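You operate a simulated robot arm through the tools that you are given. There is no shell and no other tool.

You run a simulated two-armed robot. Do the job below in one go: nothing can be reset, and whatever is moved stays where it is left.

Task
Fill clear tub 59 with sand to about its line, then lift it off the turntable onto the table.
Fine: lock the turntable before you feed; free it after, turn it one step on and leave it free; the other tubs stay empty on the turntable. Set down upright: what you pick out.

Only the result counts: the job must be done as asked and must still hold three seconds after the hand-in. Knocking over, shifting, dropping, spilling or breaking anything else fails it.

Robot
Two 7-joint arms with two-finger grippers on one trunk that stands fixed in place. Base frame: the origin is at the foot of the trunk, x ahead of it, y to its left, z up; the work surface is at about z = 720. Readings come in mm, rad, newtons and seconds.
The left shoulder is at [88, 174, 1051], the right one opposite. With the tool pointing down near the work surface each hand reaches from about 300 to 900 mm from the base axis, measured 20 degrees to its own side. Payload 2.94 kg a hand.
Tool frame (each hand has its own): the origin (TCP) lies between the finger pads and is the grasp point; the fingertips stand 30 mm ahead of it; z points along the fingers, y is the line along which they close. The gripper opens to 138 mm; its body begins 109 mm behind the TCP.
Orientation is that of the tool frame in the base frame, as [roll, pitch, yaw] about the fixed x, y, z axes, in that order (R = Rz(yaw) Ry(pitch) Rx(roll)). With the fingers straight down and closing along the base's y, the tool's x points along the base's -x, its y along +y and its z along -z.

Tools
- The arms move only by the tool nudge_tool. It takes "left_steps", "right_steps" or both (then of equal length, played together; a hand with none holds still); each is a list of rows, each a list of 7 numbers: the shift along the tool's x, y, z in mm, then the turn, a rotation vector about the tool's x, y, z in rad, then the finger opening in mm, from 0 to 138. In form: [[tx, ty, tz, wx, wy, wz, jaw], ...]. A call has 1 to 20 rows; each row is the pose to reach, as a shift and turn from the pose commanded when the call began, along the tool's axes at that moment. Each row takes 0.2 s and may step no farther than 50 mm and 0.15 rad from the row before; otherwise, or with a gripper value out of range, the whole call is refused. Where a pose cannot be reached the arm comes as near as it can. A force on the tool above 90 N (or 10 N above the force at the start of the call, whichever is more), or a blocked arm, ends the call early, and 0.2 s more pass. Each finger travels about 45 mm/s and halts on what it meets, pressing with about 25 N; the grip force reading is that of the motor and also rises with nothing between the fingers. The clock runs only during rows and for 0.2 s after the last one: add rows that repeat a pose to give the fingers time. The reply holds the time, the measured pose of the TCP, the force on the tool along the base axes, the opening and the grip force, in the units named above and with some noise, with the torque about the TCP (base axes, N m) and any sound that the robot's microphone picked up.
- Cameras (640 x 400 px; columns grow to the right, rows downward): "scene" is now at [189.5, -1.5, 1503.8]; the picture's right is [-0.04, -1.00, -0.00], its down [-0.91, 0.03, -0.42] and it looks along [0.42, -0.02, -0.91] (base axes); focal length 214 px, centre (320, 200). "left" rides on the left gripper at [71, -19, -146] in its tool frame; the picture's right is [0.26, 0.97, 0.00], its down [-0.85, 0.23, -0.48] and it looks along [-0.46, 0.12, 0.88] (tool axes); focal length 280 px, centre (320, 200). "right" rides on the right gripper at [71, 19, -146] in its tool frame; the picture's right is [-0.26, 0.97, 0.00], its down [-0.85, -0.23, -0.48] and it looks along [-0.46, -0.12, 0.88] (tool axes); focal length 280 px, centre (320, 200). There is no depth. A picture from a camera that has moved, and an enlarged one, comes with that camera's place and axes in the base frame and with its lens.
- get_image(camera): a new picture of that camera. The clock stands still meanwhile.
- slide_trunk(by): moves the trunk up (or, below 0, down) by that many mm; the arms and the scene camera ride with it, the base frame stays. It gives what a move gives, with no picture.
- pan_tilt(pan, tilt): turns the head with the scene camera to pan (to the left, within 2.094 rad either way) and tilt (down, from -0.506 to 1.204), counted from straight ahead of the robot (the tilt from the chest, where the trunk bows). It gives what a move gives.
- enlarge(camera, box): a new picture of the part [left, top, right, bottom] of that camera's present view, enlarged. The clock stands still meanwhile.
- job_done(): hands the job in; it is judged then, once.

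Places have to be worked out from the pictures, the camera data and where the tool is seen. Open the grippers and draw the arms clear of the work before you hand the job in, unless the task says otherwise.

The tools are called after "Call:" as name(argument=value, ...) on one line, values as JSON. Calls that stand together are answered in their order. nudge_tool: Moves the arms, as the interface text tells. Its arguments: {"type":"object","properties":{"left_steps":{"type":"array","items":{"type":"array","items":{"type":"number"}}},"right_steps":{"type":"array","items":{"type":"array","items":{"type":"number"}}}},"required":[]} The other tools are called the same way: slide_trunk (by) moves the trunk up or down; pan_tilt (pan, tilt) turns the head that bears the scene camera; get_image (camera) takes a picture; enlarge (camera, box) takes an enlarged picture of a part of a camera's view; job_done () hands the job in.

At the start:

```text
clock: 0.0
left_tool_pos: [508.3, -52.4, 997.2]
left_tcp_rot: [3.141, 0.0, 3.141]
left_wrist_force: [-0.2, -0.4, 0.1]
left_ft_torque: [-0.02, -0.01, -0.01]
left_gripper_width: 137.9
left_gripper_force: 0.1
right_tool_pos: [381.8, -534.2, 1036.3]
right_tcp_rot: [-3.141, -0.001, -3.141]
right_wrist_force: [0.6, -0.5, -0.8]
right_ft_torque: [0.02, -0.03, -0.02]
right_gripper_width: 138.0
right_gripper_force: 0.0
trunk travel left (down, up): [-225.0, 509.0]
head pan, tilt (commanded): [-0.037, 1.14]
```

scene: 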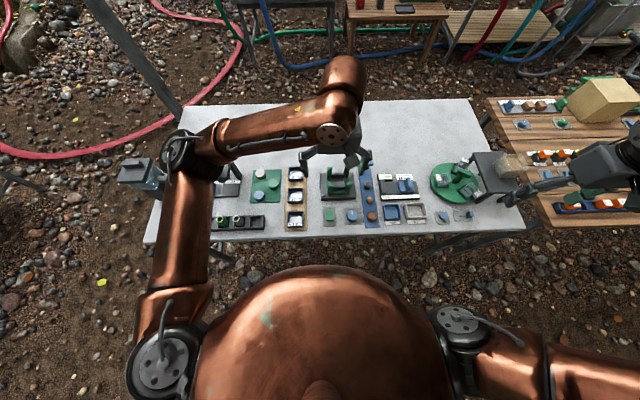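
right: 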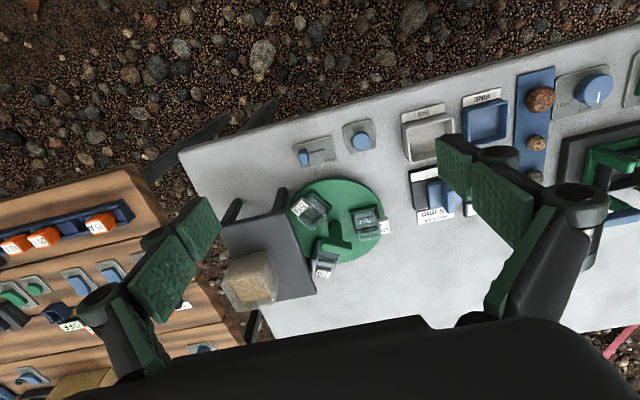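
left: 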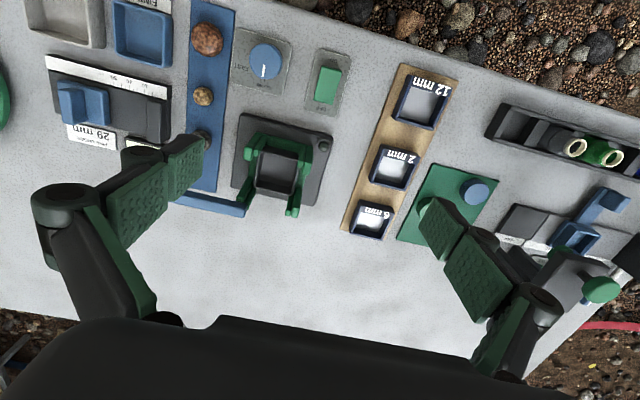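

The turntable (green disc with three tubs) is on the right side of the table, next to a dark hopper with a sand-coloured block. I'll take closer views of it.

Call:
enlarge(camera="right", box=[200, 110, 440, 310])

Call:
enlarge(camera="scene", box=[400, 130, 540, 240])

Call:
enlarge(camera="scene", box=[480, 80, 640, 220])

```text
2.00 times, centred on (320, 210) of right
camera zoom: at [311.3, -517.3, 1183.2], right [0.26, 0.97, 0.0], down [0.85, -0.23, 0.48], along [0.46, -0.12, -0.88], focal length 561 px, centre (320, 180)
```

zoom: 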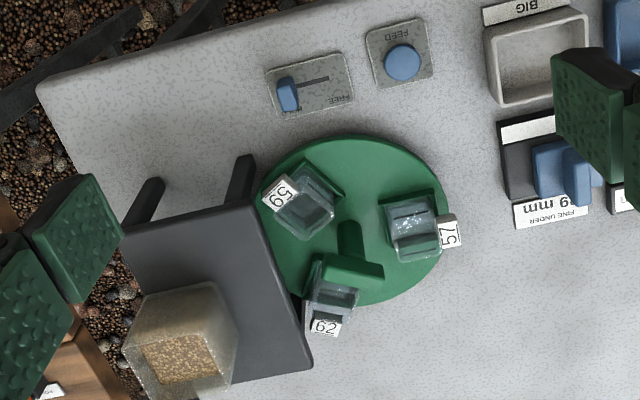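

```text
3.64 times, centred on (470, 185) of scene
camera zoom: at [189.5, -1.5, 1503.8], right [-0.04, -1.0, 0.0], down [-0.91, 0.03, -0.42], along [0.42, -0.02, -0.91], focal length 780 px, centre (-226, 254)
```

zoom: 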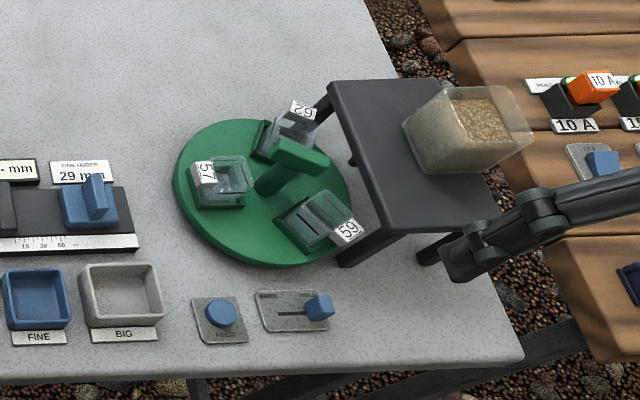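

```text
2.86 times, centred on (560, 150) of scene
camera zoom: at [189.5, -1.5, 1503.8], right [-0.04, -1.0, 0.0], down [-0.91, 0.03, -0.42], along [0.42, -0.02, -0.91], focal length 613 px, centre (-366, 343)
```

zoom: 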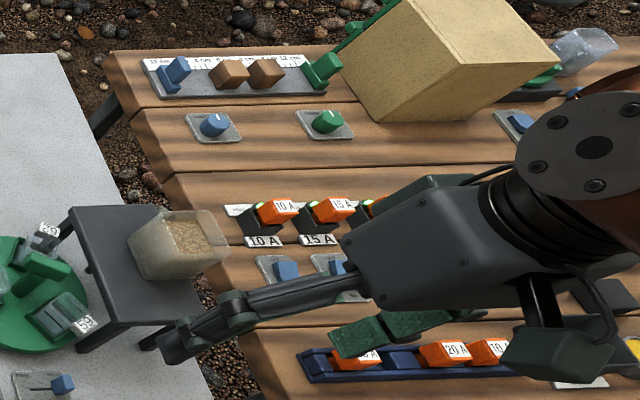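

The feeder stand, feed button, lock slider and turntable are in view. I'll enlarge the labels and the stand.

Call:
enlarge(camera="right", box=[285, 110, 385, 172])

Call:
enlarge(camera="right", box=[280, 170, 400, 290])

Call:
enlarge(camera="scene", box=[425, 145, 525, 225])

```text
6.40 times, centred on (335, 141) of right
camera zoom: at [311.3, -517.3, 1183.2], right [0.26, 0.97, 0.0], down [0.85, -0.23, 0.48], along [0.46, -0.12, -0.88], focal length 1794 px, centre (224, 578)
```

zoom: 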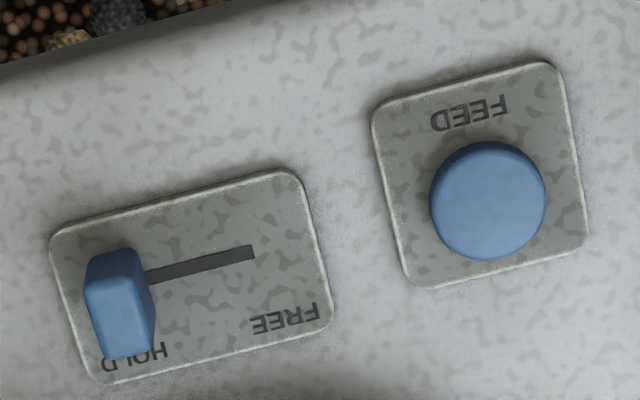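

```text
3.33 times, centred on (340, 230) of right
camera zoom: at [311.3, -517.3, 1183.2], right [0.26, 0.97, 0.0], down [0.85, -0.23, 0.48], along [0.46, -0.12, -0.88], focal length 935 px, centre (253, 100)
```

zoom: 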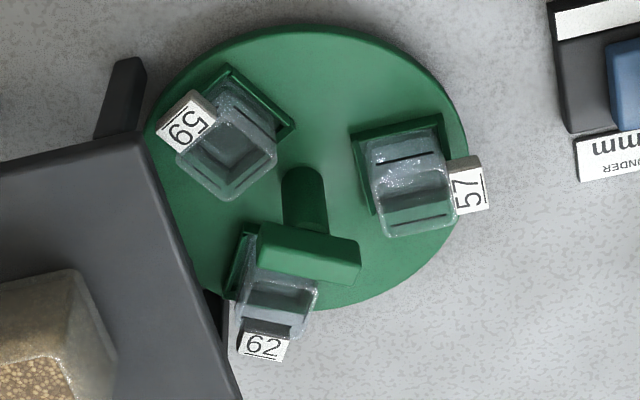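

```text
5.00 times, centred on (475, 185) of scene
camera zoom: at [189.5, -1.5, 1503.8], right [-0.04, -1.0, 0.0], down [-0.91, 0.03, -0.42], along [0.42, -0.02, -0.91], focal length 1072 px, centre (-455, 275)
```

zoom: 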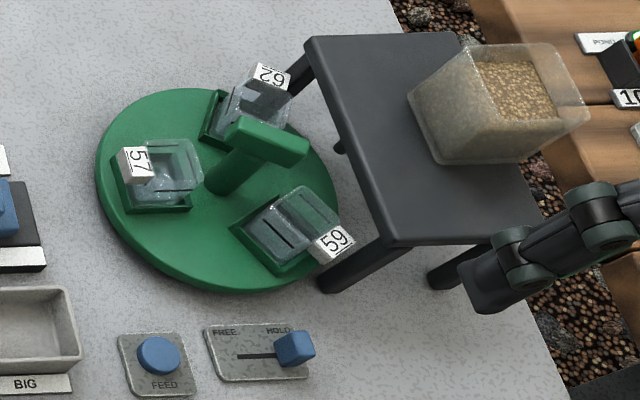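

The slider's knob is on the HOLD side and the stand plate sits at about z≈810, with its edge over the disc near y≈-625. I need to see under the plate to find the spout, so I'll tilt the right hand forward and lower it for a flatter view.

Call:
nudge_tool(right_steps=[[-10, 6, 35, 0, -0.146, 0, 138], [-22, 12, 70, 0, -0.292, 0, 138], [-34, 18, 105, 0, -0.438, 0, 138], [-44, 24, 140, 0, -0.584, 0, 138], [-54, 30, 165, 0, -0.73, 0, 138]])

Call:
get_image(camera="right")

```text
clock: 1.2
left_tool_pos: [507.2, -53.9, 998.3]
left_tcp_rot: [-3.142, 0.001, -3.141]
left_wrist_force: [-0.6, -1.1, -0.5]
left_ft_torque: [0.03, -0.06, 0.03]
left_gripper_width: 137.8
left_gripper_force: 0.0
right_tool_pos: [446.7, -542.9, 904.9]
right_tcp_rot: [-3.113, 0.623, 3.13]
right_wrist_force: [0.0, -1.2, -0.2]
right_ft_torque: [0.02, 0.0, 0.03]
right_gripper_width: 137.8
right_gripper_force: 0.0
right hand out of reach, approached as far as the arm can: row 4, 5
trunk travel left (down, up): [-225.0, 509.0]
head pan, tilt (commanded): [-0.037, 1.14]
```

```text
taken
camera right: at [304.5, -519.5, 981.4], right [0.24, 0.96, 0.13], down [0.41, -0.22, 0.89], along [0.88, -0.16, -0.45], focal length 280 px, centre (320, 200)
```

right: 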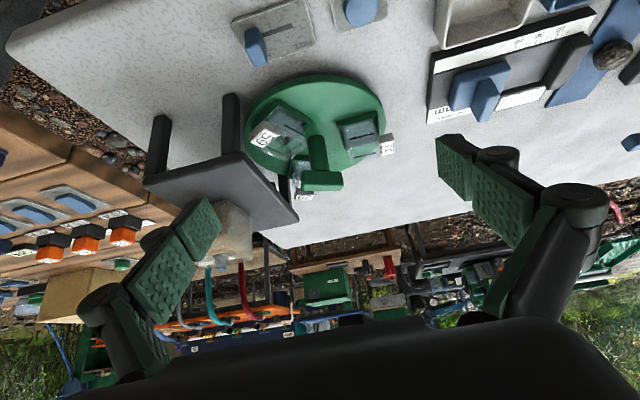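

The view is upside-down but now sees beneath the plate's front edge. I'll enlarge the disc and stand.

Call:
enlarge(camera="right", box=[140, 60, 400, 230])

Call:
enlarge(camera="right", box=[220, 80, 340, 200])

```text
2.35 times, centred on (270, 145) of right
camera zoom: at [304.5, -519.5, 981.4], right [0.24, 0.96, 0.13], down [0.41, -0.22, 0.89], along [0.88, -0.16, -0.45], focal length 660 px, centre (438, 329)
```

zoom: 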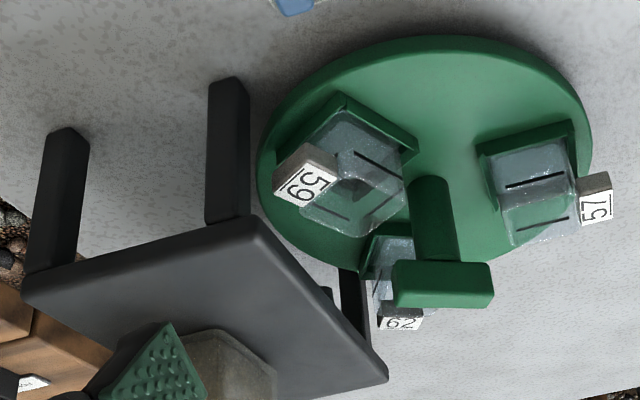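

```text
3.33 times, centred on (280, 140) of right
camera zoom: at [304.5, -519.5, 981.4], right [0.24, 0.96, 0.13], down [0.41, -0.22, 0.89], along [0.88, -0.16, -0.45], focal length 935 px, centre (453, 400)
```

zoom: 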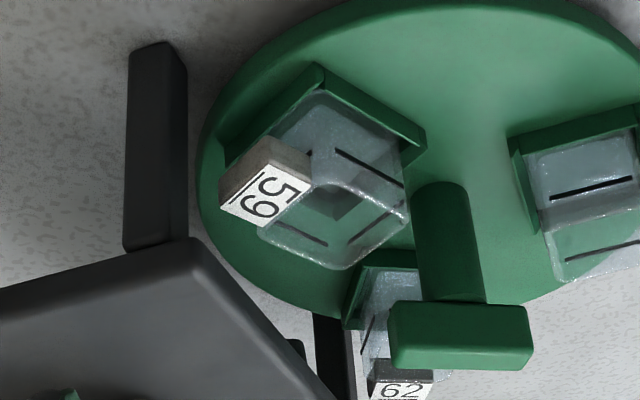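

A small dark protrusion shows under the plate's edge near (600, -630), probably the spout, which would be the station at -90° from the disc centre (about 598, -561). I'll bring the hand back upright first, then view from the left side looking toward -y.

Call:
nudge_tool(right_steps=[[-20, 0, -30, 0, 0.146, 0, 138], [-45, 0, -55, 0, 0.292, 0, 138], [-60, 0, -70, 0, 0.438, 0, 138], [-65, 0, -75, 0, 0.584, 0, 138], [-65, 0, -75, 0, 0.73, 0, 138]])

```text
clock: 2.4
left_tool_pos: [508.6, -53.5, 996.2]
left_tcp_rot: [3.139, -0.001, 3.142]
left_wrist_force: [0.2, -0.1, -0.3]
left_ft_torque: [0.05, 0.03, -0.02]
left_gripper_width: 138.0
left_gripper_force: 0.0
right_tool_pos: [459.1, -540.6, 1000.3]
right_tcp_rot: [-3.121, -0.113, 3.113]
right_wrist_force: [1.0, 0.2, 0.0]
right_ft_torque: [0.06, 0.01, -0.02]
right_gripper_width: 138.3
right_gripper_force: 0.0
trunk travel left (down, up): [-225.0, 509.0]
head pan, tilt (commanded): [-0.037, 1.14]
```

The commanded pose follows the reached one. Now I'll yaw the right hand -90° so its camera looks toward -y, moving it to the left of the turntable at a safe height.

Call:
nudge_tool(right_steps=[[-12, 13, 0, 0, 0, 0.143, 138], [-24, 26, 0, 0, 0, 0.286, 138], [-36, 39, 0, 0, 0, 0.429, 138], [-48, 52, 0, 0, 0, 0.572, 138], [-60, 65, 0, 0, 0, 0.715, 138], [-72, 78, 0, 0, 0, 0.858, 138], [-84, 91, 0, 0, 0, 1.0, 138], [-96, 104, 0, 0, 0, 1.14, 138], [-108, 117, 0, 0, 0, 1.28, 138], [-120, 130, 0, 0, 0, 1.42, 138], [-131, 141, 0, 0, 0, 1.56, 138]])

Call:
get_image(camera="right")

```text
clock: 4.8
left_tool_pos: [507.8, -51.9, 997.2]
left_tcp_rot: [3.141, -0.001, 3.14]
left_wrist_force: [0.2, -0.1, 1.0]
left_ft_torque: [0.0, 0.01, 0.02]
left_gripper_width: 138.0
left_gripper_force: 0.0
right_tool_pos: [591.5, -401.6, 984.3]
right_tcp_rot: [-3.031, 0.023, 1.553]
right_wrist_force: [0.2, 0.6, -0.2]
right_ft_torque: [0.02, 0.02, -0.01]
right_gripper_width: 138.0
right_gripper_force: 0.0
trunk travel left (down, up): [-225.0, 509.0]
head pan, tilt (commanded): [-0.037, 1.14]
```

```text
taken
camera right: at [628.1, -330.7, 1125.3], right [0.95, -0.28, -0.1], down [-0.19, -0.83, 0.52], along [-0.23, -0.48, -0.85], focal length 280 px, centre (320, 200)
```

right: 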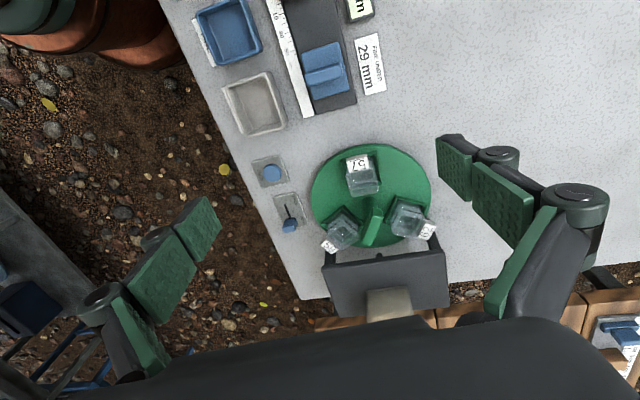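

Now tubs 57 (near), 59 (front-right corner side) and 62 are visible from the left. I'll tilt and lower the hand to look under the plate edge.

Call:
nudge_tool(right_steps=[[15, 0, 25, 0, -0.14, 0, 138], [30, 0, 50, 0, -0.28, 0, 138], [45, 0, 75, 0, -0.42, 0, 138], [60, 0, 100, 0, -0.55, 0, 138]])

Call:
get_image(camera="right")

```text
clock: 5.8
left_tool_pos: [509.2, -52.3, 996.6]
left_tcp_rot: [-3.141, -0.001, 3.14]
left_wrist_force: [0.2, -0.5, 0.2]
left_ft_torque: [-0.02, -0.02, -0.02]
left_gripper_width: 138.0
left_gripper_force: 0.0
right_tool_pos: [580.6, -344.5, 883.8]
right_tcp_rot: [-3.01, 0.573, 1.621]
right_wrist_force: [0.2, 0.1, -0.1]
right_ft_torque: [-0.02, 0.03, -0.01]
right_gripper_width: 138.0
right_gripper_force: 0.0
trunk travel left (down, up): [-225.0, 509.0]
head pan, tilt (commanded): [-0.037, 1.14]
```

```text
taken
camera right: at [611.5, -207.8, 965.7], right [0.97, -0.24, 0.04], down [-0.14, -0.45, 0.88], along [-0.19, -0.86, -0.47], focal length 280 px, centre (320, 200)
```

right: 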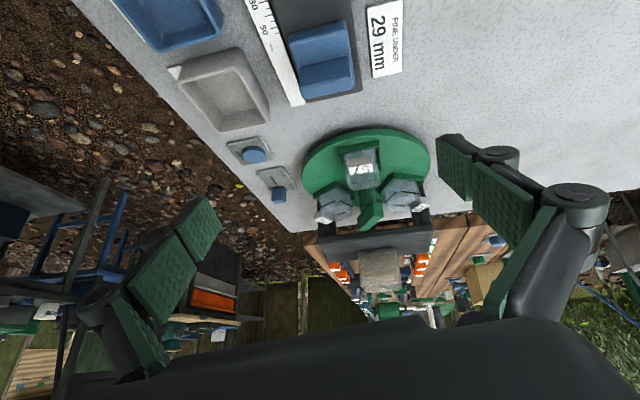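

Call:
enlarge(camera="right", box=[290, 120, 450, 300])

Call:
enlarge(camera="right", box=[310, 140, 440, 240])

```text
2.22 times, centred on (370, 210) of right
camera zoom: at [611.5, -207.8, 965.7], right [0.97, -0.24, 0.04], down [-0.14, -0.45, 0.88], along [-0.19, -0.86, -0.47], focal length 623 px, centre (209, 178)
```

zoom: 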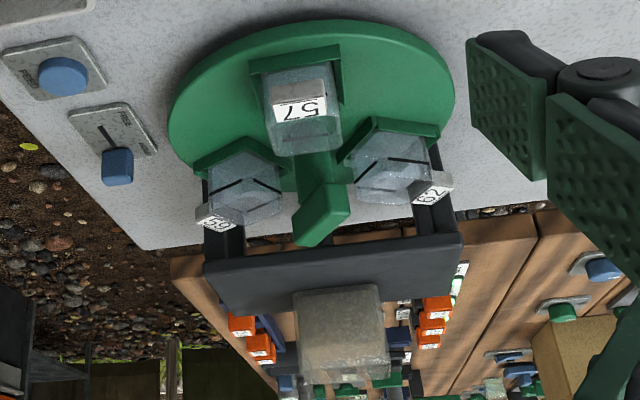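

```text
4.00 times, centred on (375, 190) of right
camera zoom: at [611.5, -207.8, 965.7], right [0.97, -0.24, 0.04], down [-0.14, -0.45, 0.88], along [-0.19, -0.86, -0.47], focal length 1122 px, centre (100, 240)
```

zoom: 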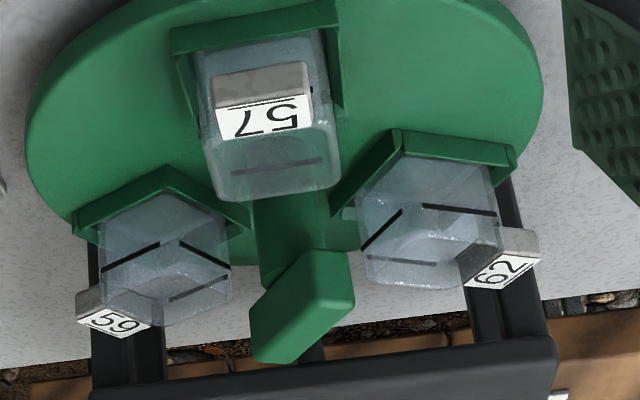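

The spout seems to hang under the mid-edge of the plate at about (599, -629, 795), with tubs at 90°, -30° and -150° (tub 59), so tub 59 needs +60° to reach -90°. I'll look for index marks on the disc with finer zooms.

Call:
enlarge(camera="scene", box=[440, 155, 500, 195])

Call:
enlarge(camera="scene", box=[425, 170, 495, 220])

Call:
enlarge(camera="right", box=[300, 125, 370, 170])

```text
10.00 times, centred on (470, 175) of scene
camera zoom: at [190.1, -0.5, 1503.7], right [-0.04, -1.0, 0.0], down [-0.91, 0.03, -0.42], along [0.42, -0.02, -0.91], focal length 2145 px, centre (-1180, 450)
```

zoom: 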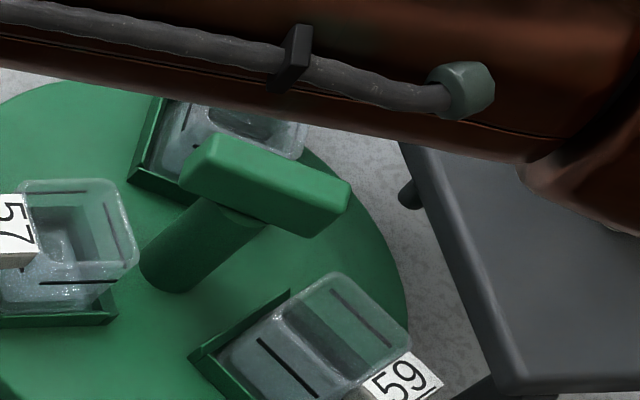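

```text
8.00 times, centred on (460, 195) of scene
camera zoom: at [190.1, -0.5, 1503.7], right [-0.04, -1.0, 0.0], down [-0.91, 0.03, -0.42], along [0.42, -0.02, -0.91], focal length 1716 px, centre (-800, 240)
```

zoom: 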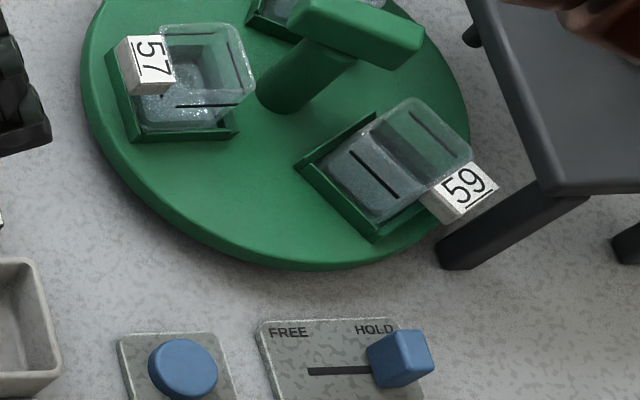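

```text
8.89 times, centred on (335, 148) of right
camera zoom: at [611.5, -207.8, 965.7], right [0.97, -0.24, 0.04], down [-0.14, -0.45, 0.88], along [-0.19, -0.86, -0.47], focal length 2492 px, centre (187, 667)
```

zoom: 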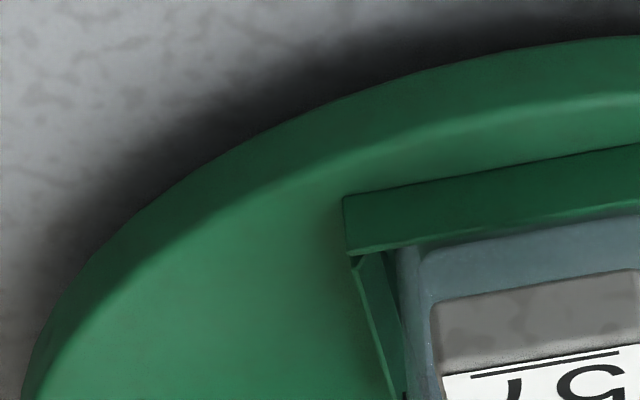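

A short dark spout cylinder is visible under the plate edge. I'll now put the camera directly over the turntable for an accurate plan view, with TCP around z=940.

Call:
nudge_tool(right_steps=[[-10, 0, -10, 0, 0.135, 0, 138], [-40, 0, -10, 0, 0.27, 0, 138], [-70, 0, 0, 0, 0.405, 0, 138], [-100, 0, 12, 0, 0.54, 0, 138], [-127, 0, 26, 0, 0.675, 0, 138], [-154, 0, 40, 0, 0.81, 0, 138], [-180, 0, 53, 0, 0.945, 0, 138], [-206, 0, 66, 0, 1.06, 0, 138]])

Call:
get_image(camera="right")

```text
clock: 7.6
left_tool_pos: [508.4, -52.1, 997.6]
left_tcp_rot: [3.139, 0.0, -3.141]
left_wrist_force: [0.4, 0.2, 0.1]
left_ft_torque: [0.04, 0.0, 0.03]
left_gripper_width: 137.9
left_gripper_force: 0.1
right_tool_pos: [585.3, -554.2, 939.7]
right_tcp_rot: [-3.015, -0.486, 1.493]
right_wrist_force: [0.3, -1.1, -0.2]
right_ft_torque: [0.04, -0.01, 0.02]
right_gripper_width: 137.9
right_gripper_force: 0.0
trunk travel left (down, up): [-225.0, 509.0]
head pan, tilt (commanded): [-0.037, 1.14]
```

```text
taken
camera right: at [622.3, -562.7, 1097.8], right [0.94, -0.25, -0.23], down [-0.24, -0.97, 0.05], along [-0.23, 0.01, -0.97], focal length 280 px, centre (320, 200)
```

right: 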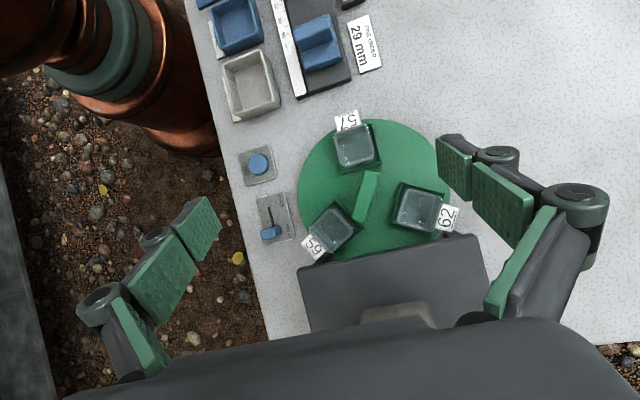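

Call:
enlarge(camera="right", box=[280, 100, 460, 280])

Call:
enlarge(camera="right", box=[230, 140, 310, 260])

```text
2.22 times, centred on (370, 190) of right
camera zoom: at [622.3, -562.7, 1097.8], right [0.94, -0.25, -0.23], down [-0.24, -0.97, 0.05], along [-0.23, 0.01, -0.97], focal length 623 px, centre (209, 222)
```

zoom: 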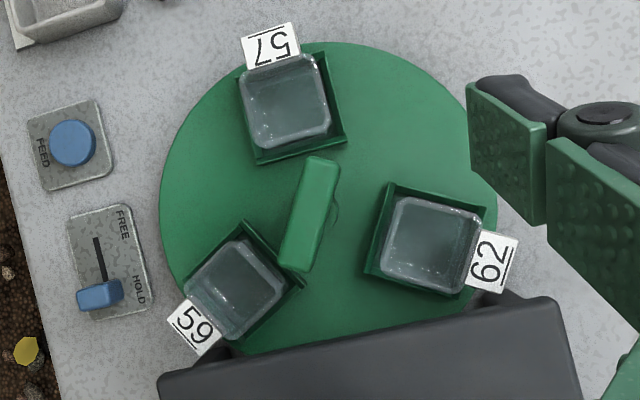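

```text
3.33 times, centred on (270, 200) of right
camera zoom: at [622.3, -562.7, 1097.8], right [0.94, -0.25, -0.23], down [-0.24, -0.97, 0.05], along [-0.23, 0.01, -0.97], focal length 935 px, centre (487, 200)
```

zoom: 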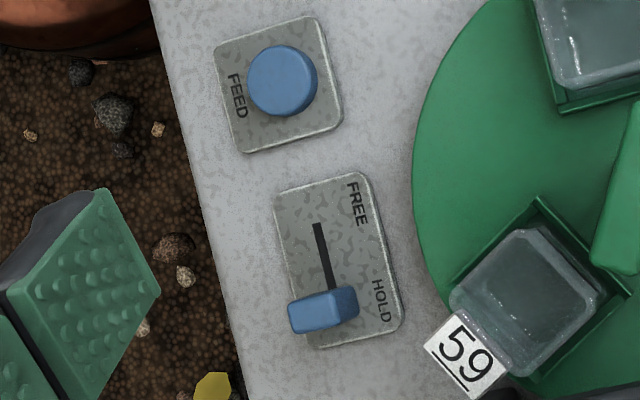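

The plan view gives: turntable centre ≈(601, -567), handle bar ≈50×15 mm at 60° with its top ≈z 812, tub rims ≈z 780, tub 59 at -150°, feed button ≈(458, -484), slider knob ≈(457, -586). Now I'll straighten the hand and carry it above the slider.

Call:
nudge_tool(right_steps=[[-9, -32, -1, -0.032, -0.1215, 0, 138], [-18, -63, -2, -0.064, -0.243, 0, 138], [-28, -95, -3, -0.096, -0.3645, 0, 138], [-37, -127, -4, -0.127, -0.486, 0, 138]])

```text
clock: 8.6
left_tool_pos: [506.3, -51.2, 998.1]
left_tcp_rot: [-3.141, 0.0, -3.14]
left_wrist_force: [0.5, -0.5, 0.6]
left_ft_torque: [-0.05, -0.01, 0.0]
left_gripper_width: 138.0
left_gripper_force: 0.1
right_tool_pos: [456.0, -583.0, 941.5]
right_tcp_rot: [3.129, 0.004, 1.524]
right_wrist_force: [-1.0, 0.2, -0.1]
right_ft_torque: [-0.02, -0.01, 0.02]
right_gripper_width: 138.2
right_gripper_force: 0.0
trunk travel left (down, up): [-225.0, 509.0]
head pan, tilt (commanded): [-0.037, 1.14]
```

Now I'll yaw the hand back so the fingers close along y, ready over the slider knob.

Call:
nudge_tool(right_steps=[[0, 0, 0, 0, 0, -0.147, 130], [0, 0, 0, 0, 0, -0.294, 120], [0, 0, 0, 0, 0, -0.441, 110], [0, 0, 0, 0, 0, -0.588, 100], [0, 0, 0, 0, 0, -0.735, 90], [0, 0, 0, 0, 0, -0.882, 80], [0, 0, 0, 0, 0, -1.029, 70], [0, 0, 0, 0, 0, -1.176, 60], [0, 0, 0, 0, 0, -1.323, 60], [0, 0, 0, 0, 0, -1.47, 60], [0, 0, 0, 0, 0, -1.617, 60]])

Call:
get_image(camera="right")

Call:
get_image(camera="scene")

```text
clock: 11.0
left_tool_pos: [507.9, -52.4, 997.0]
left_tcp_rot: [3.14, 0.0, 3.141]
left_wrist_force: [-0.5, 0.0, 0.1]
left_ft_torque: [-0.03, 0.01, -0.03]
left_gripper_width: 137.9
left_gripper_force: 0.0
right_tool_pos: [454.5, -585.6, 940.8]
right_tcp_rot: [-3.14, 0.012, -3.141]
right_wrist_force: [-0.4, -0.6, 0.5]
right_ft_torque: [-0.05, -0.03, 0.01]
right_gripper_width: 60.2
right_gripper_force: 0.1
trunk travel left (down, up): [-225.0, 509.0]
head pan, tilt (commanded): [-0.037, 1.14]
```

```text
taken
camera right: at [382.6, -568.1, 1085.8], right [0.26, 0.96, 0.0], down [0.84, -0.23, 0.49], along [0.47, -0.13, -0.87], focal length 280 px, centre (320, 200)
```

right: 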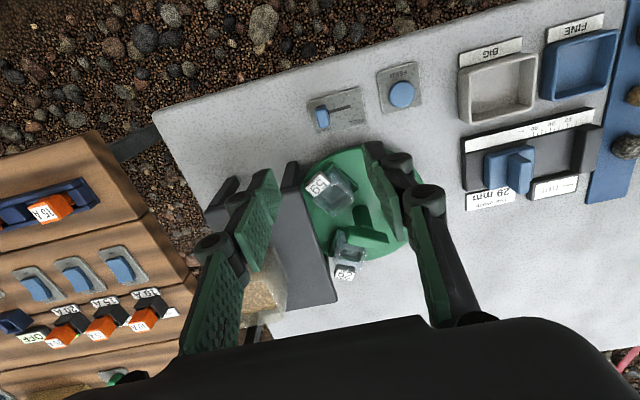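

```text
taken
camera scene: at [189.6, -1.8, 1503.8], right [-0.04, -1.0, 0.0], down [-0.91, 0.03, -0.42], along [0.42, -0.02, -0.91], focal length 214 px, centre (320, 200)
```

scene: 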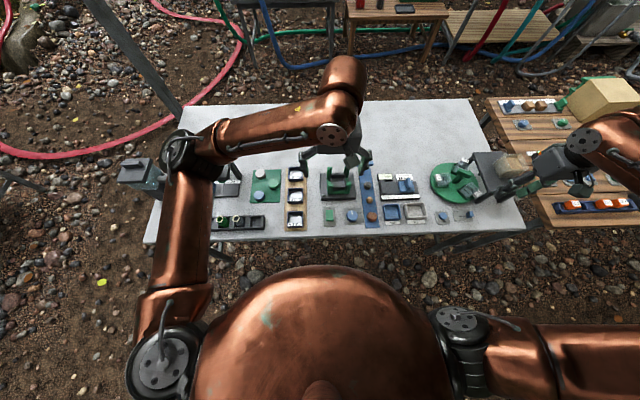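

The knob is confirmed at about (456, -587). I'll descend around it with 60 mm opening, stopping at TCP z≈785 to check alignment.

Call:
nudge_tool(right_steps=[[-1, -1, 40, 0, 0.012, 0, 60], [-1, -1, 80, 0, 0.012, 0, 60], [-1, -1, 120, 0, 0.012, 0, 60], [-1, -1, 156, 0, 0.012, 0, 60]])

Call:
enlarge(camera="scene", box=[430, 180, 530, 240])

Call:
get_image(camera="right")

```text
clock: 12.0
left_tool_pos: [507.9, -53.6, 997.0]
left_tcp_rot: [3.139, 0.001, -3.141]
left_wrist_force: [-0.1, -0.6, -0.7]
left_ft_torque: [0.01, -0.01, 0.01]
left_gripper_width: 138.1
left_gripper_force: 0.1
right_tool_pos: [460.6, -586.5, 783.5]
right_tcp_rot: [-3.141, 0.0, 3.14]
right_wrist_force: [0.6, -0.6, 0.3]
right_ft_torque: [0.01, 0.02, 0.0]
right_gripper_width: 60.1
right_gripper_force: 0.2
trunk travel left (down, up): [-225.0, 509.0]
head pan, tilt (commanded): [-0.037, 1.14]
```

```text
6.40 times, centred on (480, 210) of scene
camera zoom: at [190.1, -2.5, 1503.8], right [-0.04, -1.0, 0.0], down [-0.91, 0.03, -0.42], along [0.42, -0.01, -0.91], focal length 1373 px, centre (-704, 136)
```

zoom: 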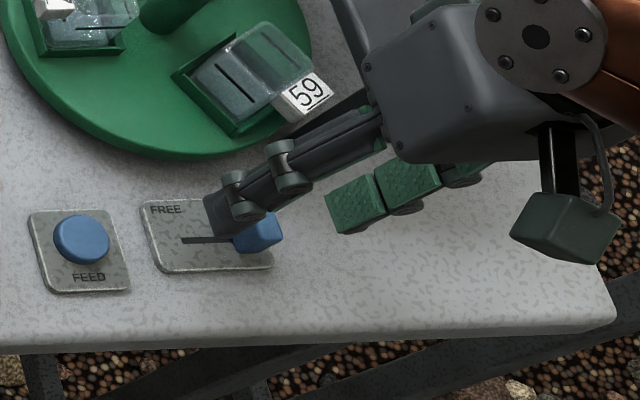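

```text
taken
camera right: at [389.0, -568.7, 930.1], right [0.26, 0.96, 0.0], down [0.85, -0.23, 0.48], along [0.46, -0.13, -0.88], focal length 280 px, centre (320, 200)
```

right: 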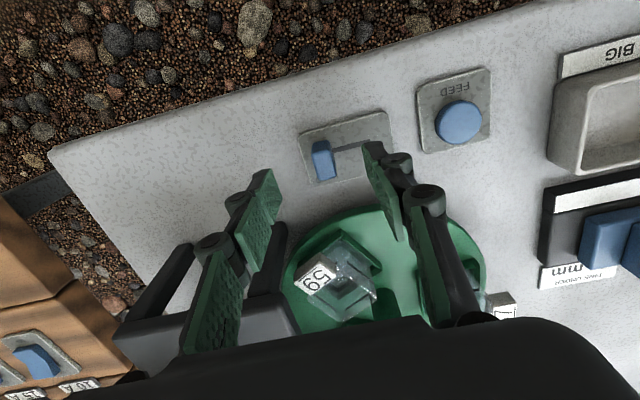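

Fingers straddle the knob (knob at ≈(456.5, -586.6)). I'll lower to tips at about z=729, then close on it.

Call:
nudge_tool(right_steps=[[4, 0, 13, 0, 0, 0, 60], [4, 0, 25, 0, 0, 0, 60], [4, 0, 25, 0, 0, 0, 40], [4, 0, 25, 0, 0, 0, 20], [4, 0, 25, 0, 0, 0, 8], [4, 0, 25, 0, 0, 0, 8], [4, 0, 25, 0, 0, 0, 8]])

Call:
enlarge(camera="scene", box=[430, 180, 530, 240])

```text
clock: 13.6
left_tool_pos: [508.5, -50.5, 997.1]
left_tcp_rot: [-3.14, 0.0, -3.141]
left_wrist_force: [-0.1, -0.4, 0.5]
left_ft_torque: [-0.01, 0.01, -0.02]
left_gripper_width: 138.0
left_gripper_force: 0.1
right_tool_pos: [453.7, -584.7, 759.2]
right_tcp_rot: [-3.141, -0.002, 3.139]
right_wrist_force: [-0.9, 12.3, -6.1]
right_ft_torque: [0.27, 0.11, 0.02]
right_gripper_width: 16.8
right_gripper_force: 6.8
trunk travel left (down, up): [-225.0, 509.0]
head pan, tilt (commanded): [-0.037, 1.14]
```

```text
6.40 times, centred on (480, 210) of scene
camera zoom: at [190.0, -0.8, 1503.7], right [-0.04, -1.0, 0.0], down [-0.91, 0.03, -0.42], along [0.42, -0.02, -0.91], focal length 1373 px, centre (-704, 136)
```

zoom: 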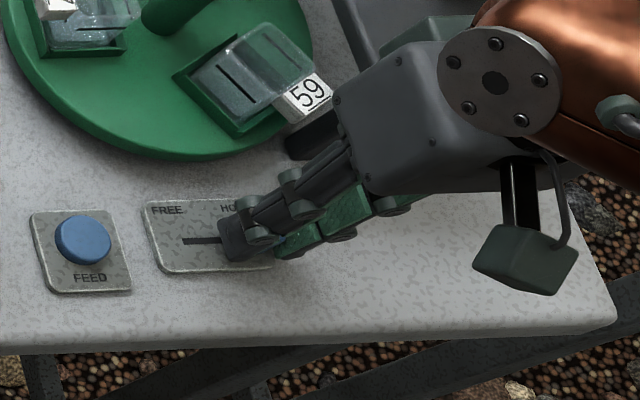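

The knob is held (16.8 mm). I'll slide it +y toward FREE.

Call:
nudge_tool(right_steps=[[0, 10, 0, 0, 0, 0, 8], [0, 20, 0, 0, 0, 0, 8], [0, 30, 0, 0, 0, 0, 8], [0, 38, 0, 0, 0, 0, 8], [0, 38, 0, 0, 0, 0, 8]])

Call:
enlarge(camera="scene", box=[430, 180, 530, 240])

```text
clock: 14.8
left_tool_pos: [508.4, -51.7, 997.4]
left_tcp_rot: [-3.14, 0.002, -3.141]
left_wrist_force: [-1.1, -0.6, 0.0]
left_ft_torque: [0.01, 0.01, 0.0]
left_gripper_width: 138.1
left_gripper_force: 0.1
right_tool_pos: [454.6, -548.1, 760.9]
right_tcp_rot: [-3.14, 0.0, 3.138]
right_wrist_force: [0.2, 0.9, 0.6]
right_ft_torque: [0.07, -0.36, 0.11]
right_gripper_width: 13.3
right_gripper_force: 40.0
trunk travel left (down, up): [-225.0, 509.0]
head pan, tilt (commanded): [-0.037, 1.14]
```

```text
6.40 times, centred on (480, 210) of scene
camera zoom: at [189.7, -1.4, 1503.8], right [-0.04, -1.0, 0.0], down [-0.91, 0.03, -0.42], along [0.42, -0.02, -0.91], focal length 1373 px, centre (-704, 136)
```

zoom: 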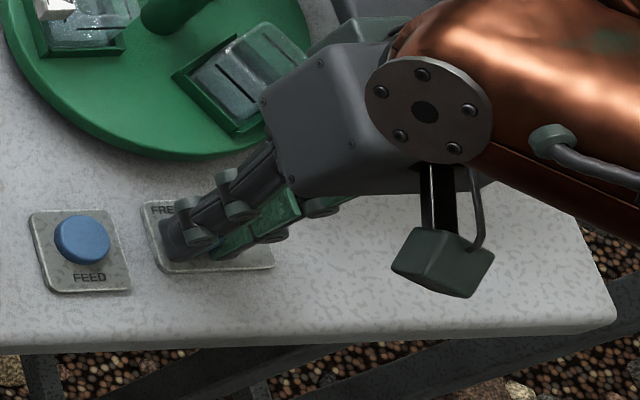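

The knob travelled with the hand to y≈-548 with little force. I'll nudge a little further to feel the end stop.

Call:
nudge_tool(right_steps=[[0, 2, 0, 0, 0, 0, 8], [0, 4, 0, 0, 0, 0, 8], [0, 4, 0, 0, 0, 0, 8]])

```text
clock: 15.6
left_tool_pos: [507.8, -52.2, 996.0]
left_tcp_rot: [3.141, 0.0, -3.141]
left_wrist_force: [0.9, -0.6, -0.5]
left_ft_torque: [-0.02, 0.0, 0.02]
left_gripper_width: 137.9
left_gripper_force: 0.0
right_tool_pos: [455.0, -546.0, 760.1]
right_tcp_rot: [-3.138, 0.002, 3.137]
right_wrist_force: [3.1, -7.7, 8.1]
right_ft_torque: [-0.17, 0.43, 0.1]
right_gripper_width: 13.0
right_gripper_force: 39.3
trunk travel left (down, up): [-225.0, 509.0]
head pan, tilt (commanded): [-0.037, 1.14]
```

The end stop is reached (reaction -8 N). I'll open, lift away and check the slider.

Call:
nudge_tool(right_steps=[[0, 0, 0, 0, 0, 0, 25], [0, 0, 0, 0, 0, 0, 45], [0, 0, 0, 0, 0, 0, 45], [0, 0, -40, 0, 0, 0, 45], [0, 0, -85, 0, 0, 0, 45], [0, 0, -130, 0, 0, 0, 45]])

Call:
get_image(camera="right")

```text
clock: 17.0
left_tool_pos: [507.1, -51.0, 998.3]
left_tcp_rot: [-3.141, 0.002, 3.142]
left_wrist_force: [-0.3, -0.5, 0.4]
left_ft_torque: [-0.02, -0.01, -0.01]
left_gripper_width: 138.0
left_gripper_force: 0.0
right_tool_pos: [452.8, -545.3, 891.2]
right_tcp_rot: [-3.138, -0.001, 3.14]
right_wrist_force: [-0.1, 1.0, -0.5]
right_ft_torque: [0.0, -0.03, 0.0]
right_gripper_width: 44.9
right_gripper_force: 0.0
trunk travel left (down, up): [-225.0, 509.0]
head pan, tilt (commanded): [-0.037, 1.14]
```

```text
taken
camera right: at [382.1, -527.3, 1037.3], right [0.26, 0.96, 0.0], down [0.85, -0.23, 0.48], along [0.46, -0.13, -0.88], focal length 280 px, centre (320, 200)
```

right: 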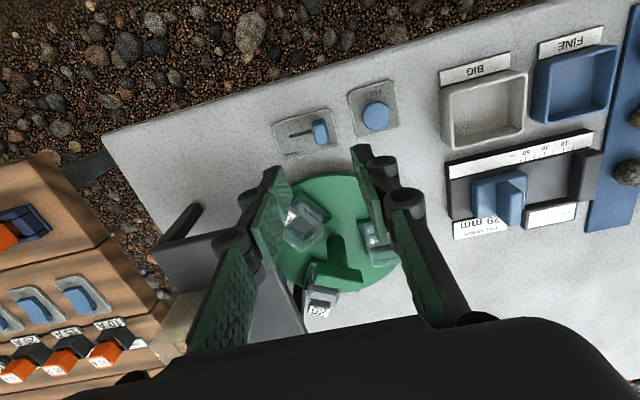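

Slider now sits at FREE. Next I'll move above the handle bar and yaw so the fingers close across the bar (closing line at -30°).

Call:
nudge_tool(right_steps=[[-10, -1, -10, 0, 0, 0.1495, 45], [-21, -3, -10, 0, 0, 0.299, 45], [-31, -4, -10, 0, 0, 0.4485, 45], [-42, -6, -10, 0, 0, 0.598, 45], [-53, -8, -10, 0, 0, 0.7475, 45], [-63, -9, -10, 0, 0, 0.897, 45], [-74, -11, -10, 0, 0, 1.0465, 45], [-84, -12, -10, 0, 0, 1.196, 45], [-95, -14, -10, 0, 0, 1.3455, 45], [-106, -16, -10, 0, 0, 1.495, 45], [-116, -17, -10, 0, 0, 1.6445, 45], [-127, -19, -10, 0, 0, 1.794, 45], [-137, -20, -10, 0, 0, 1.9435, 45], [-148, -22, -10, 0, 0, 2.093, 45]])

Call:
get_image(camera="right")

Call:
enlarge(camera="scene", box=[420, 120, 540, 230])

```text
clock: 20.0
left_tool_pos: [507.0, -52.9, 996.3]
left_tcp_rot: [3.141, -0.003, 3.14]
left_wrist_force: [-0.5, 0.4, -0.7]
left_ft_torque: [0.02, 0.02, -0.04]
left_gripper_width: 138.3
left_gripper_force: 0.1
right_tool_pos: [602.7, -566.6, 899.5]
right_tcp_rot: [3.141, 0.001, 1.044]
right_wrist_force: [0.9, 0.4, -0.5]
right_ft_torque: [-0.04, -0.01, 0.01]
right_gripper_width: 45.2
right_gripper_force: 0.0
trunk travel left (down, up): [-225.0, 509.0]
head pan, tilt (commanded): [-0.037, 1.14]
```

```text
taken
camera right: at [655.1, -516.7, 1044.5], right [0.7, -0.71, 0.0], down [-0.63, -0.62, 0.48], along [-0.34, -0.34, -0.88], focal length 280 px, centre (320, 200)
```

right: 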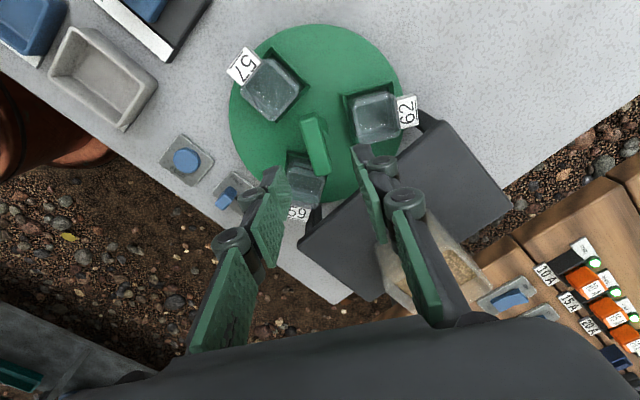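

```text
3.64 times, centred on (480, 175) of scene
camera zoom: at [190.3, -1.9, 1503.7], right [-0.04, -1.0, 0.0], down [-0.91, 0.03, -0.42], along [0.42, -0.02, -0.91], focal length 780 px, centre (-262, 291)
```

zoom: 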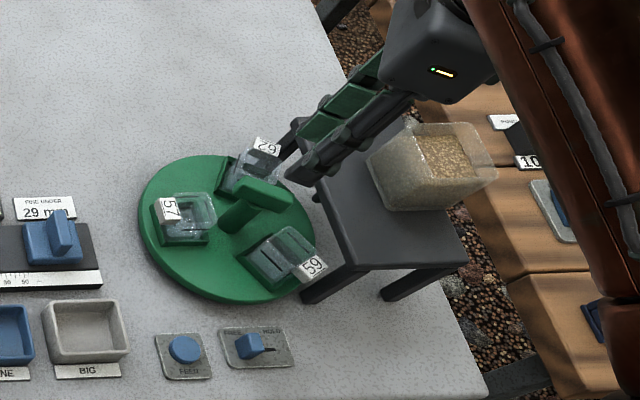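

The hand is centred over the bar (bar ≈(600, -565)) at yaw 60°. I'll narrow to 32 mm and descend so the bar top lies between the pads, tips staying just above the tub rims.

Call:
nudge_tool(right_steps=[[0, 0, 10, 0, 0, 0, 36], [0, 0, 30, 0, 0, 0, 32], [0, 0, 50, 0, 0, 0, 32], [0, 0, 64, 0, 0, 0, 32]])

Call:
get_image(camera="right")

Call:
enlarge(camera="scene", box=[430, 145, 510, 215])

```text
clock: 21.0
left_tool_pos: [508.6, -52.2, 997.9]
left_tcp_rot: [3.141, 0.0, 3.141]
left_wrist_force: [0.2, 0.6, -0.1]
left_ft_torque: [-0.01, 0.04, 0.01]
left_gripper_width: 137.9
left_gripper_force: 0.1
right_tool_pos: [602.1, -567.2, 833.9]
right_tcp_rot: [-3.141, 0.002, 1.045]
right_wrist_force: [-0.3, 0.7, -0.4]
right_ft_torque: [-0.01, -0.05, 0.0]
right_gripper_width: 31.9
right_gripper_force: 0.1
trunk travel left (down, up): [-225.0, 509.0]
head pan, tilt (commanded): [-0.037, 1.14]
```

```text
taken
camera right: at [653.6, -517.1, 980.2], right [0.7, -0.71, 0.0], down [-0.62, -0.62, 0.48], along [-0.34, -0.34, -0.88], focal length 280 px, centre (320, 200)
```

right: 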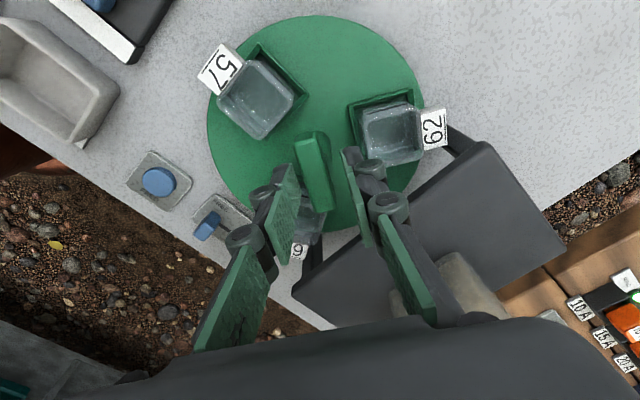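

```text
5.71 times, centred on (470, 180) of scene
camera zoom: at [190.0, -2.0, 1503.8], right [-0.04, -1.0, 0.0], down [-0.91, 0.03, -0.42], along [0.42, -0.02, -0.91], focal length 1226 px, centre (-537, 314)
```

zoom: 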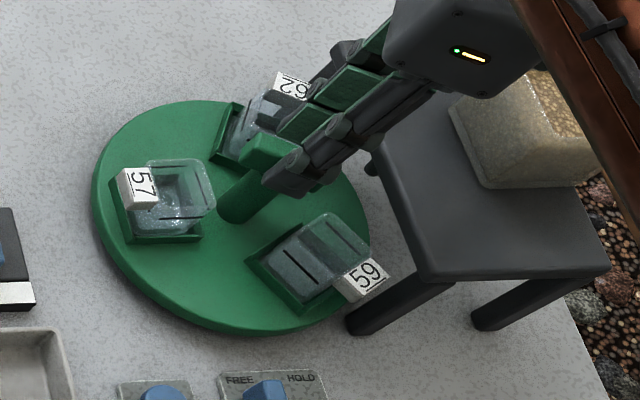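

The fingers straddle the bar cleanly. Going down another 18 mm and closing on it.

Call:
nudge_tool(right_steps=[[0, 0, 9, 0, 0, 0, 32], [0, 0, 18, 0, 0, 0, 32], [0, 0, 18, 0, 0, 0, 22], [0, 0, 18, 0, 0, 0, 8], [0, 0, 18, 0, 0, 0, 8], [0, 0, 18, 0, 0, 0, 8]])

Call:
enlarge(camera="scene", box=[430, 145, 510, 215])

```text
clock: 22.4
left_tool_pos: [507.5, -52.3, 997.0]
left_tcp_rot: [3.14, -0.002, 3.141]
left_wrist_force: [0.5, 0.2, 0.7]
left_ft_torque: [0.01, -0.01, -0.03]
left_gripper_width: 138.1
left_gripper_force: 0.1
right_tool_pos: [599.9, -566.0, 816.5]
right_tcp_rot: [-3.14, 0.002, 1.046]
right_wrist_force: [-13.3, 6.8, -6.2]
right_ft_torque: [0.09, 0.42, 0.02]
right_gripper_width: 23.4
right_gripper_force: 44.7
trunk travel left (down, up): [-225.0, 509.0]
head pan, tilt (commanded): [-0.037, 1.14]
```

```text
5.71 times, centred on (470, 180) of scene
camera zoom: at [188.8, -1.5, 1503.9], right [-0.04, -1.0, 0.0], down [-0.91, 0.03, -0.42], along [0.42, -0.02, -0.91], focal length 1226 px, centre (-537, 314)
```

zoom: 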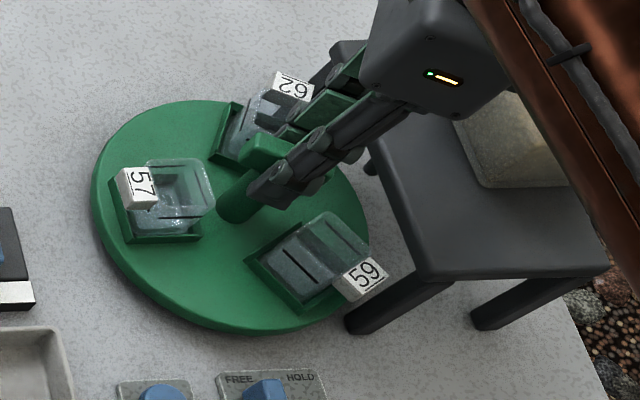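

The 23 mm grip suggests the tips caught the round post below the bar. I'll open, raise about 12 mm so only the bar is between the tips, and close again.

Call:
nudge_tool(right_steps=[[0, 0, 0, 0, 0, 0, 32], [0, 0, 0, 0, 0, 0, 32], [0, 0, -6, 0, 0, 0, 32], [0, 0, -12, 0, 0, 0, 32], [0, 0, -12, 0, 0, 0, 20], [0, 0, -12, 0, 0, 0, 8], [0, 0, -12, 0, 0, 0, 8], [0, 0, -12, 0, 0, 0, 8]])

Call:
enlarge(camera="scene", box=[440, 150, 490, 190])

```text
clock: 24.2
left_tool_pos: [507.0, -51.8, 997.6]
left_tcp_rot: [-3.141, 0.0, 3.142]
left_wrist_force: [-0.3, -0.8, -0.7]
left_ft_torque: [0.0, 0.01, -0.01]
left_gripper_width: 138.2
left_gripper_force: 0.1
right_tool_pos: [599.8, -566.0, 828.2]
right_tcp_rot: [-3.14, 0.003, 1.049]
right_wrist_force: [-16.5, 11.3, -4.6]
right_ft_torque: [0.61, 0.31, 0.02]
right_gripper_width: 15.5
right_gripper_force: 42.0
trunk travel left (down, up): [-225.0, 509.0]
head pan, tilt (commanded): [-0.037, 1.14]
```

```text
10.00 times, centred on (465, 170) of scene
camera zoom: at [188.1, -0.6, 1504.0], right [-0.04, -1.0, 0.0], down [-0.91, 0.03, -0.42], along [0.42, -0.02, -0.91], focal length 2145 px, centre (-1130, 500)
```

zoom: 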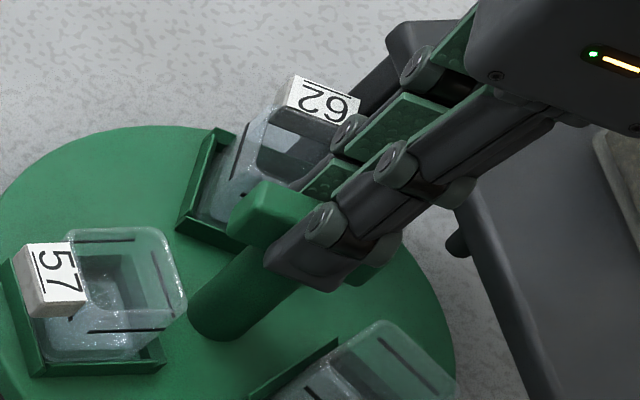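

Now the bar is held (15.5 mm). I'll shift 2 mm to relieve side load and start turning counter-clockwise, half of the 60° first.

Call:
nudge_tool(right_steps=[[0, -2, 0, 0, 0, 0, 8], [0, -2, 0, 0, 0, -0.13, 8], [0, -2, 0, 0, 0, -0.26, 8], [0, -2, 0, 0, 0, -0.39, 8], [0, -2, 0, 0, 0, -0.52, 8]])

Call:
enlarge(camera="scene", box=[420, 140, 520, 220])

```text
clock: 25.4
left_tool_pos: [508.3, -53.1, 996.7]
left_tcp_rot: [-3.141, 0.0, 3.139]
left_wrist_force: [0.3, -0.4, 0.4]
left_ft_torque: [-0.03, 0.0, -0.01]
left_gripper_width: 138.0
left_gripper_force: 0.1
right_tool_pos: [600.0, -566.1, 829.8]
right_tcp_rot: [-3.141, 0.002, 1.567]
right_wrist_force: [-10.6, 4.8, -10.0]
right_ft_torque: [-0.84, 0.25, -0.02]
right_gripper_width: 15.3
right_gripper_force: 41.9
trunk travel left (down, up): [-225.0, 509.0]
head pan, tilt (commanded): [-0.037, 1.14]
```

```text
5.00 times, centred on (470, 180) of scene
camera zoom: at [189.7, -1.9, 1503.8], right [-0.04, -1.0, 0.0], down [-0.91, 0.03, -0.42], along [0.42, -0.01, -0.91], focal length 1072 px, centre (-430, 300)
```

zoom: 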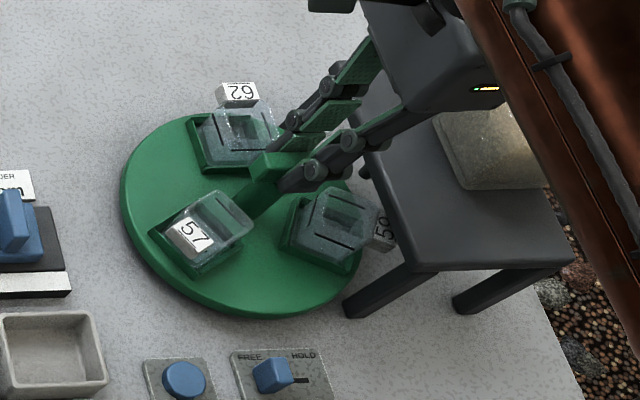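

The disc turns with the bar smoothly; 30° done and tub 59 approaches the plate. Turning the remaining 30°.

Call:
nudge_tool(right_steps=[[0, 0, 0, 0, 0, -0.13, 8], [0, 0, 0, 0, 0, -0.26, 8], [0, 0, 0, 0, 0, -0.39, 8], [0, 0, 0, 0, 0, -0.527, 8], [0, 0, 0, 0, 0, -0.527, 8]])

Call:
enlarge(camera="scene", box=[420, 140, 520, 220])

Call:
get_image(camera="right")

```text
clock: 26.6
left_tool_pos: [507.8, -51.1, 997.0]
left_tcp_rot: [-3.141, -0.001, 3.14]
left_wrist_force: [-0.3, 0.1, -0.2]
left_ft_torque: [-0.01, 0.01, -0.03]
left_gripper_width: 138.2
left_gripper_force: 0.0
right_tool_pos: [601.1, -565.8, 828.8]
right_tcp_rot: [-3.141, 0.001, 2.094]
right_wrist_force: [-7.5, 5.0, -8.3]
right_ft_torque: [0.37, 0.35, 0.0]
right_gripper_width: 15.9
right_gripper_force: 41.3
trunk travel left (down, up): [-225.0, 509.0]
head pan, tilt (commanded): [-0.037, 1.14]
```

```text
5.00 times, centred on (470, 180) of scene
camera zoom: at [189.7, -1.9, 1503.8], right [-0.04, -1.0, 0.0], down [-0.91, 0.03, -0.42], along [0.42, -0.01, -0.91], focal length 1072 px, centre (-430, 300)
```

zoom: 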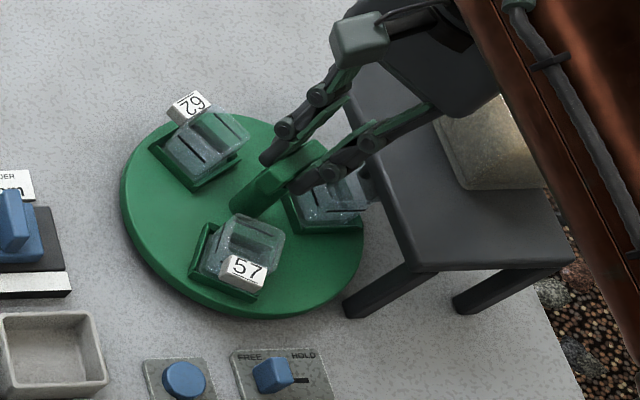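

```text
taken
camera right: at [581.6, -496.8, 974.6], right [0.97, 0.26, 0.0], down [0.23, -0.85, 0.48], along [0.12, -0.46, -0.88], focal length 280 px, centre (320, 200)
```

right: 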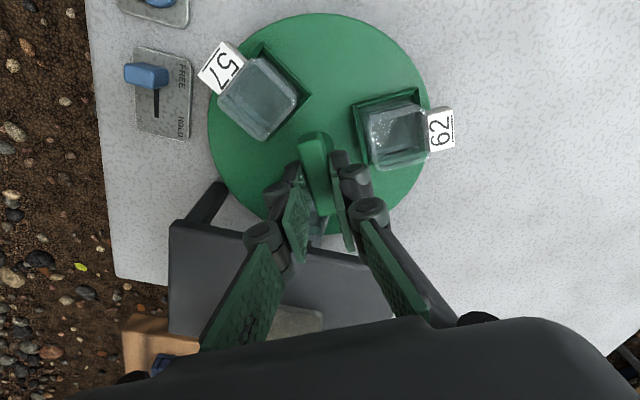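

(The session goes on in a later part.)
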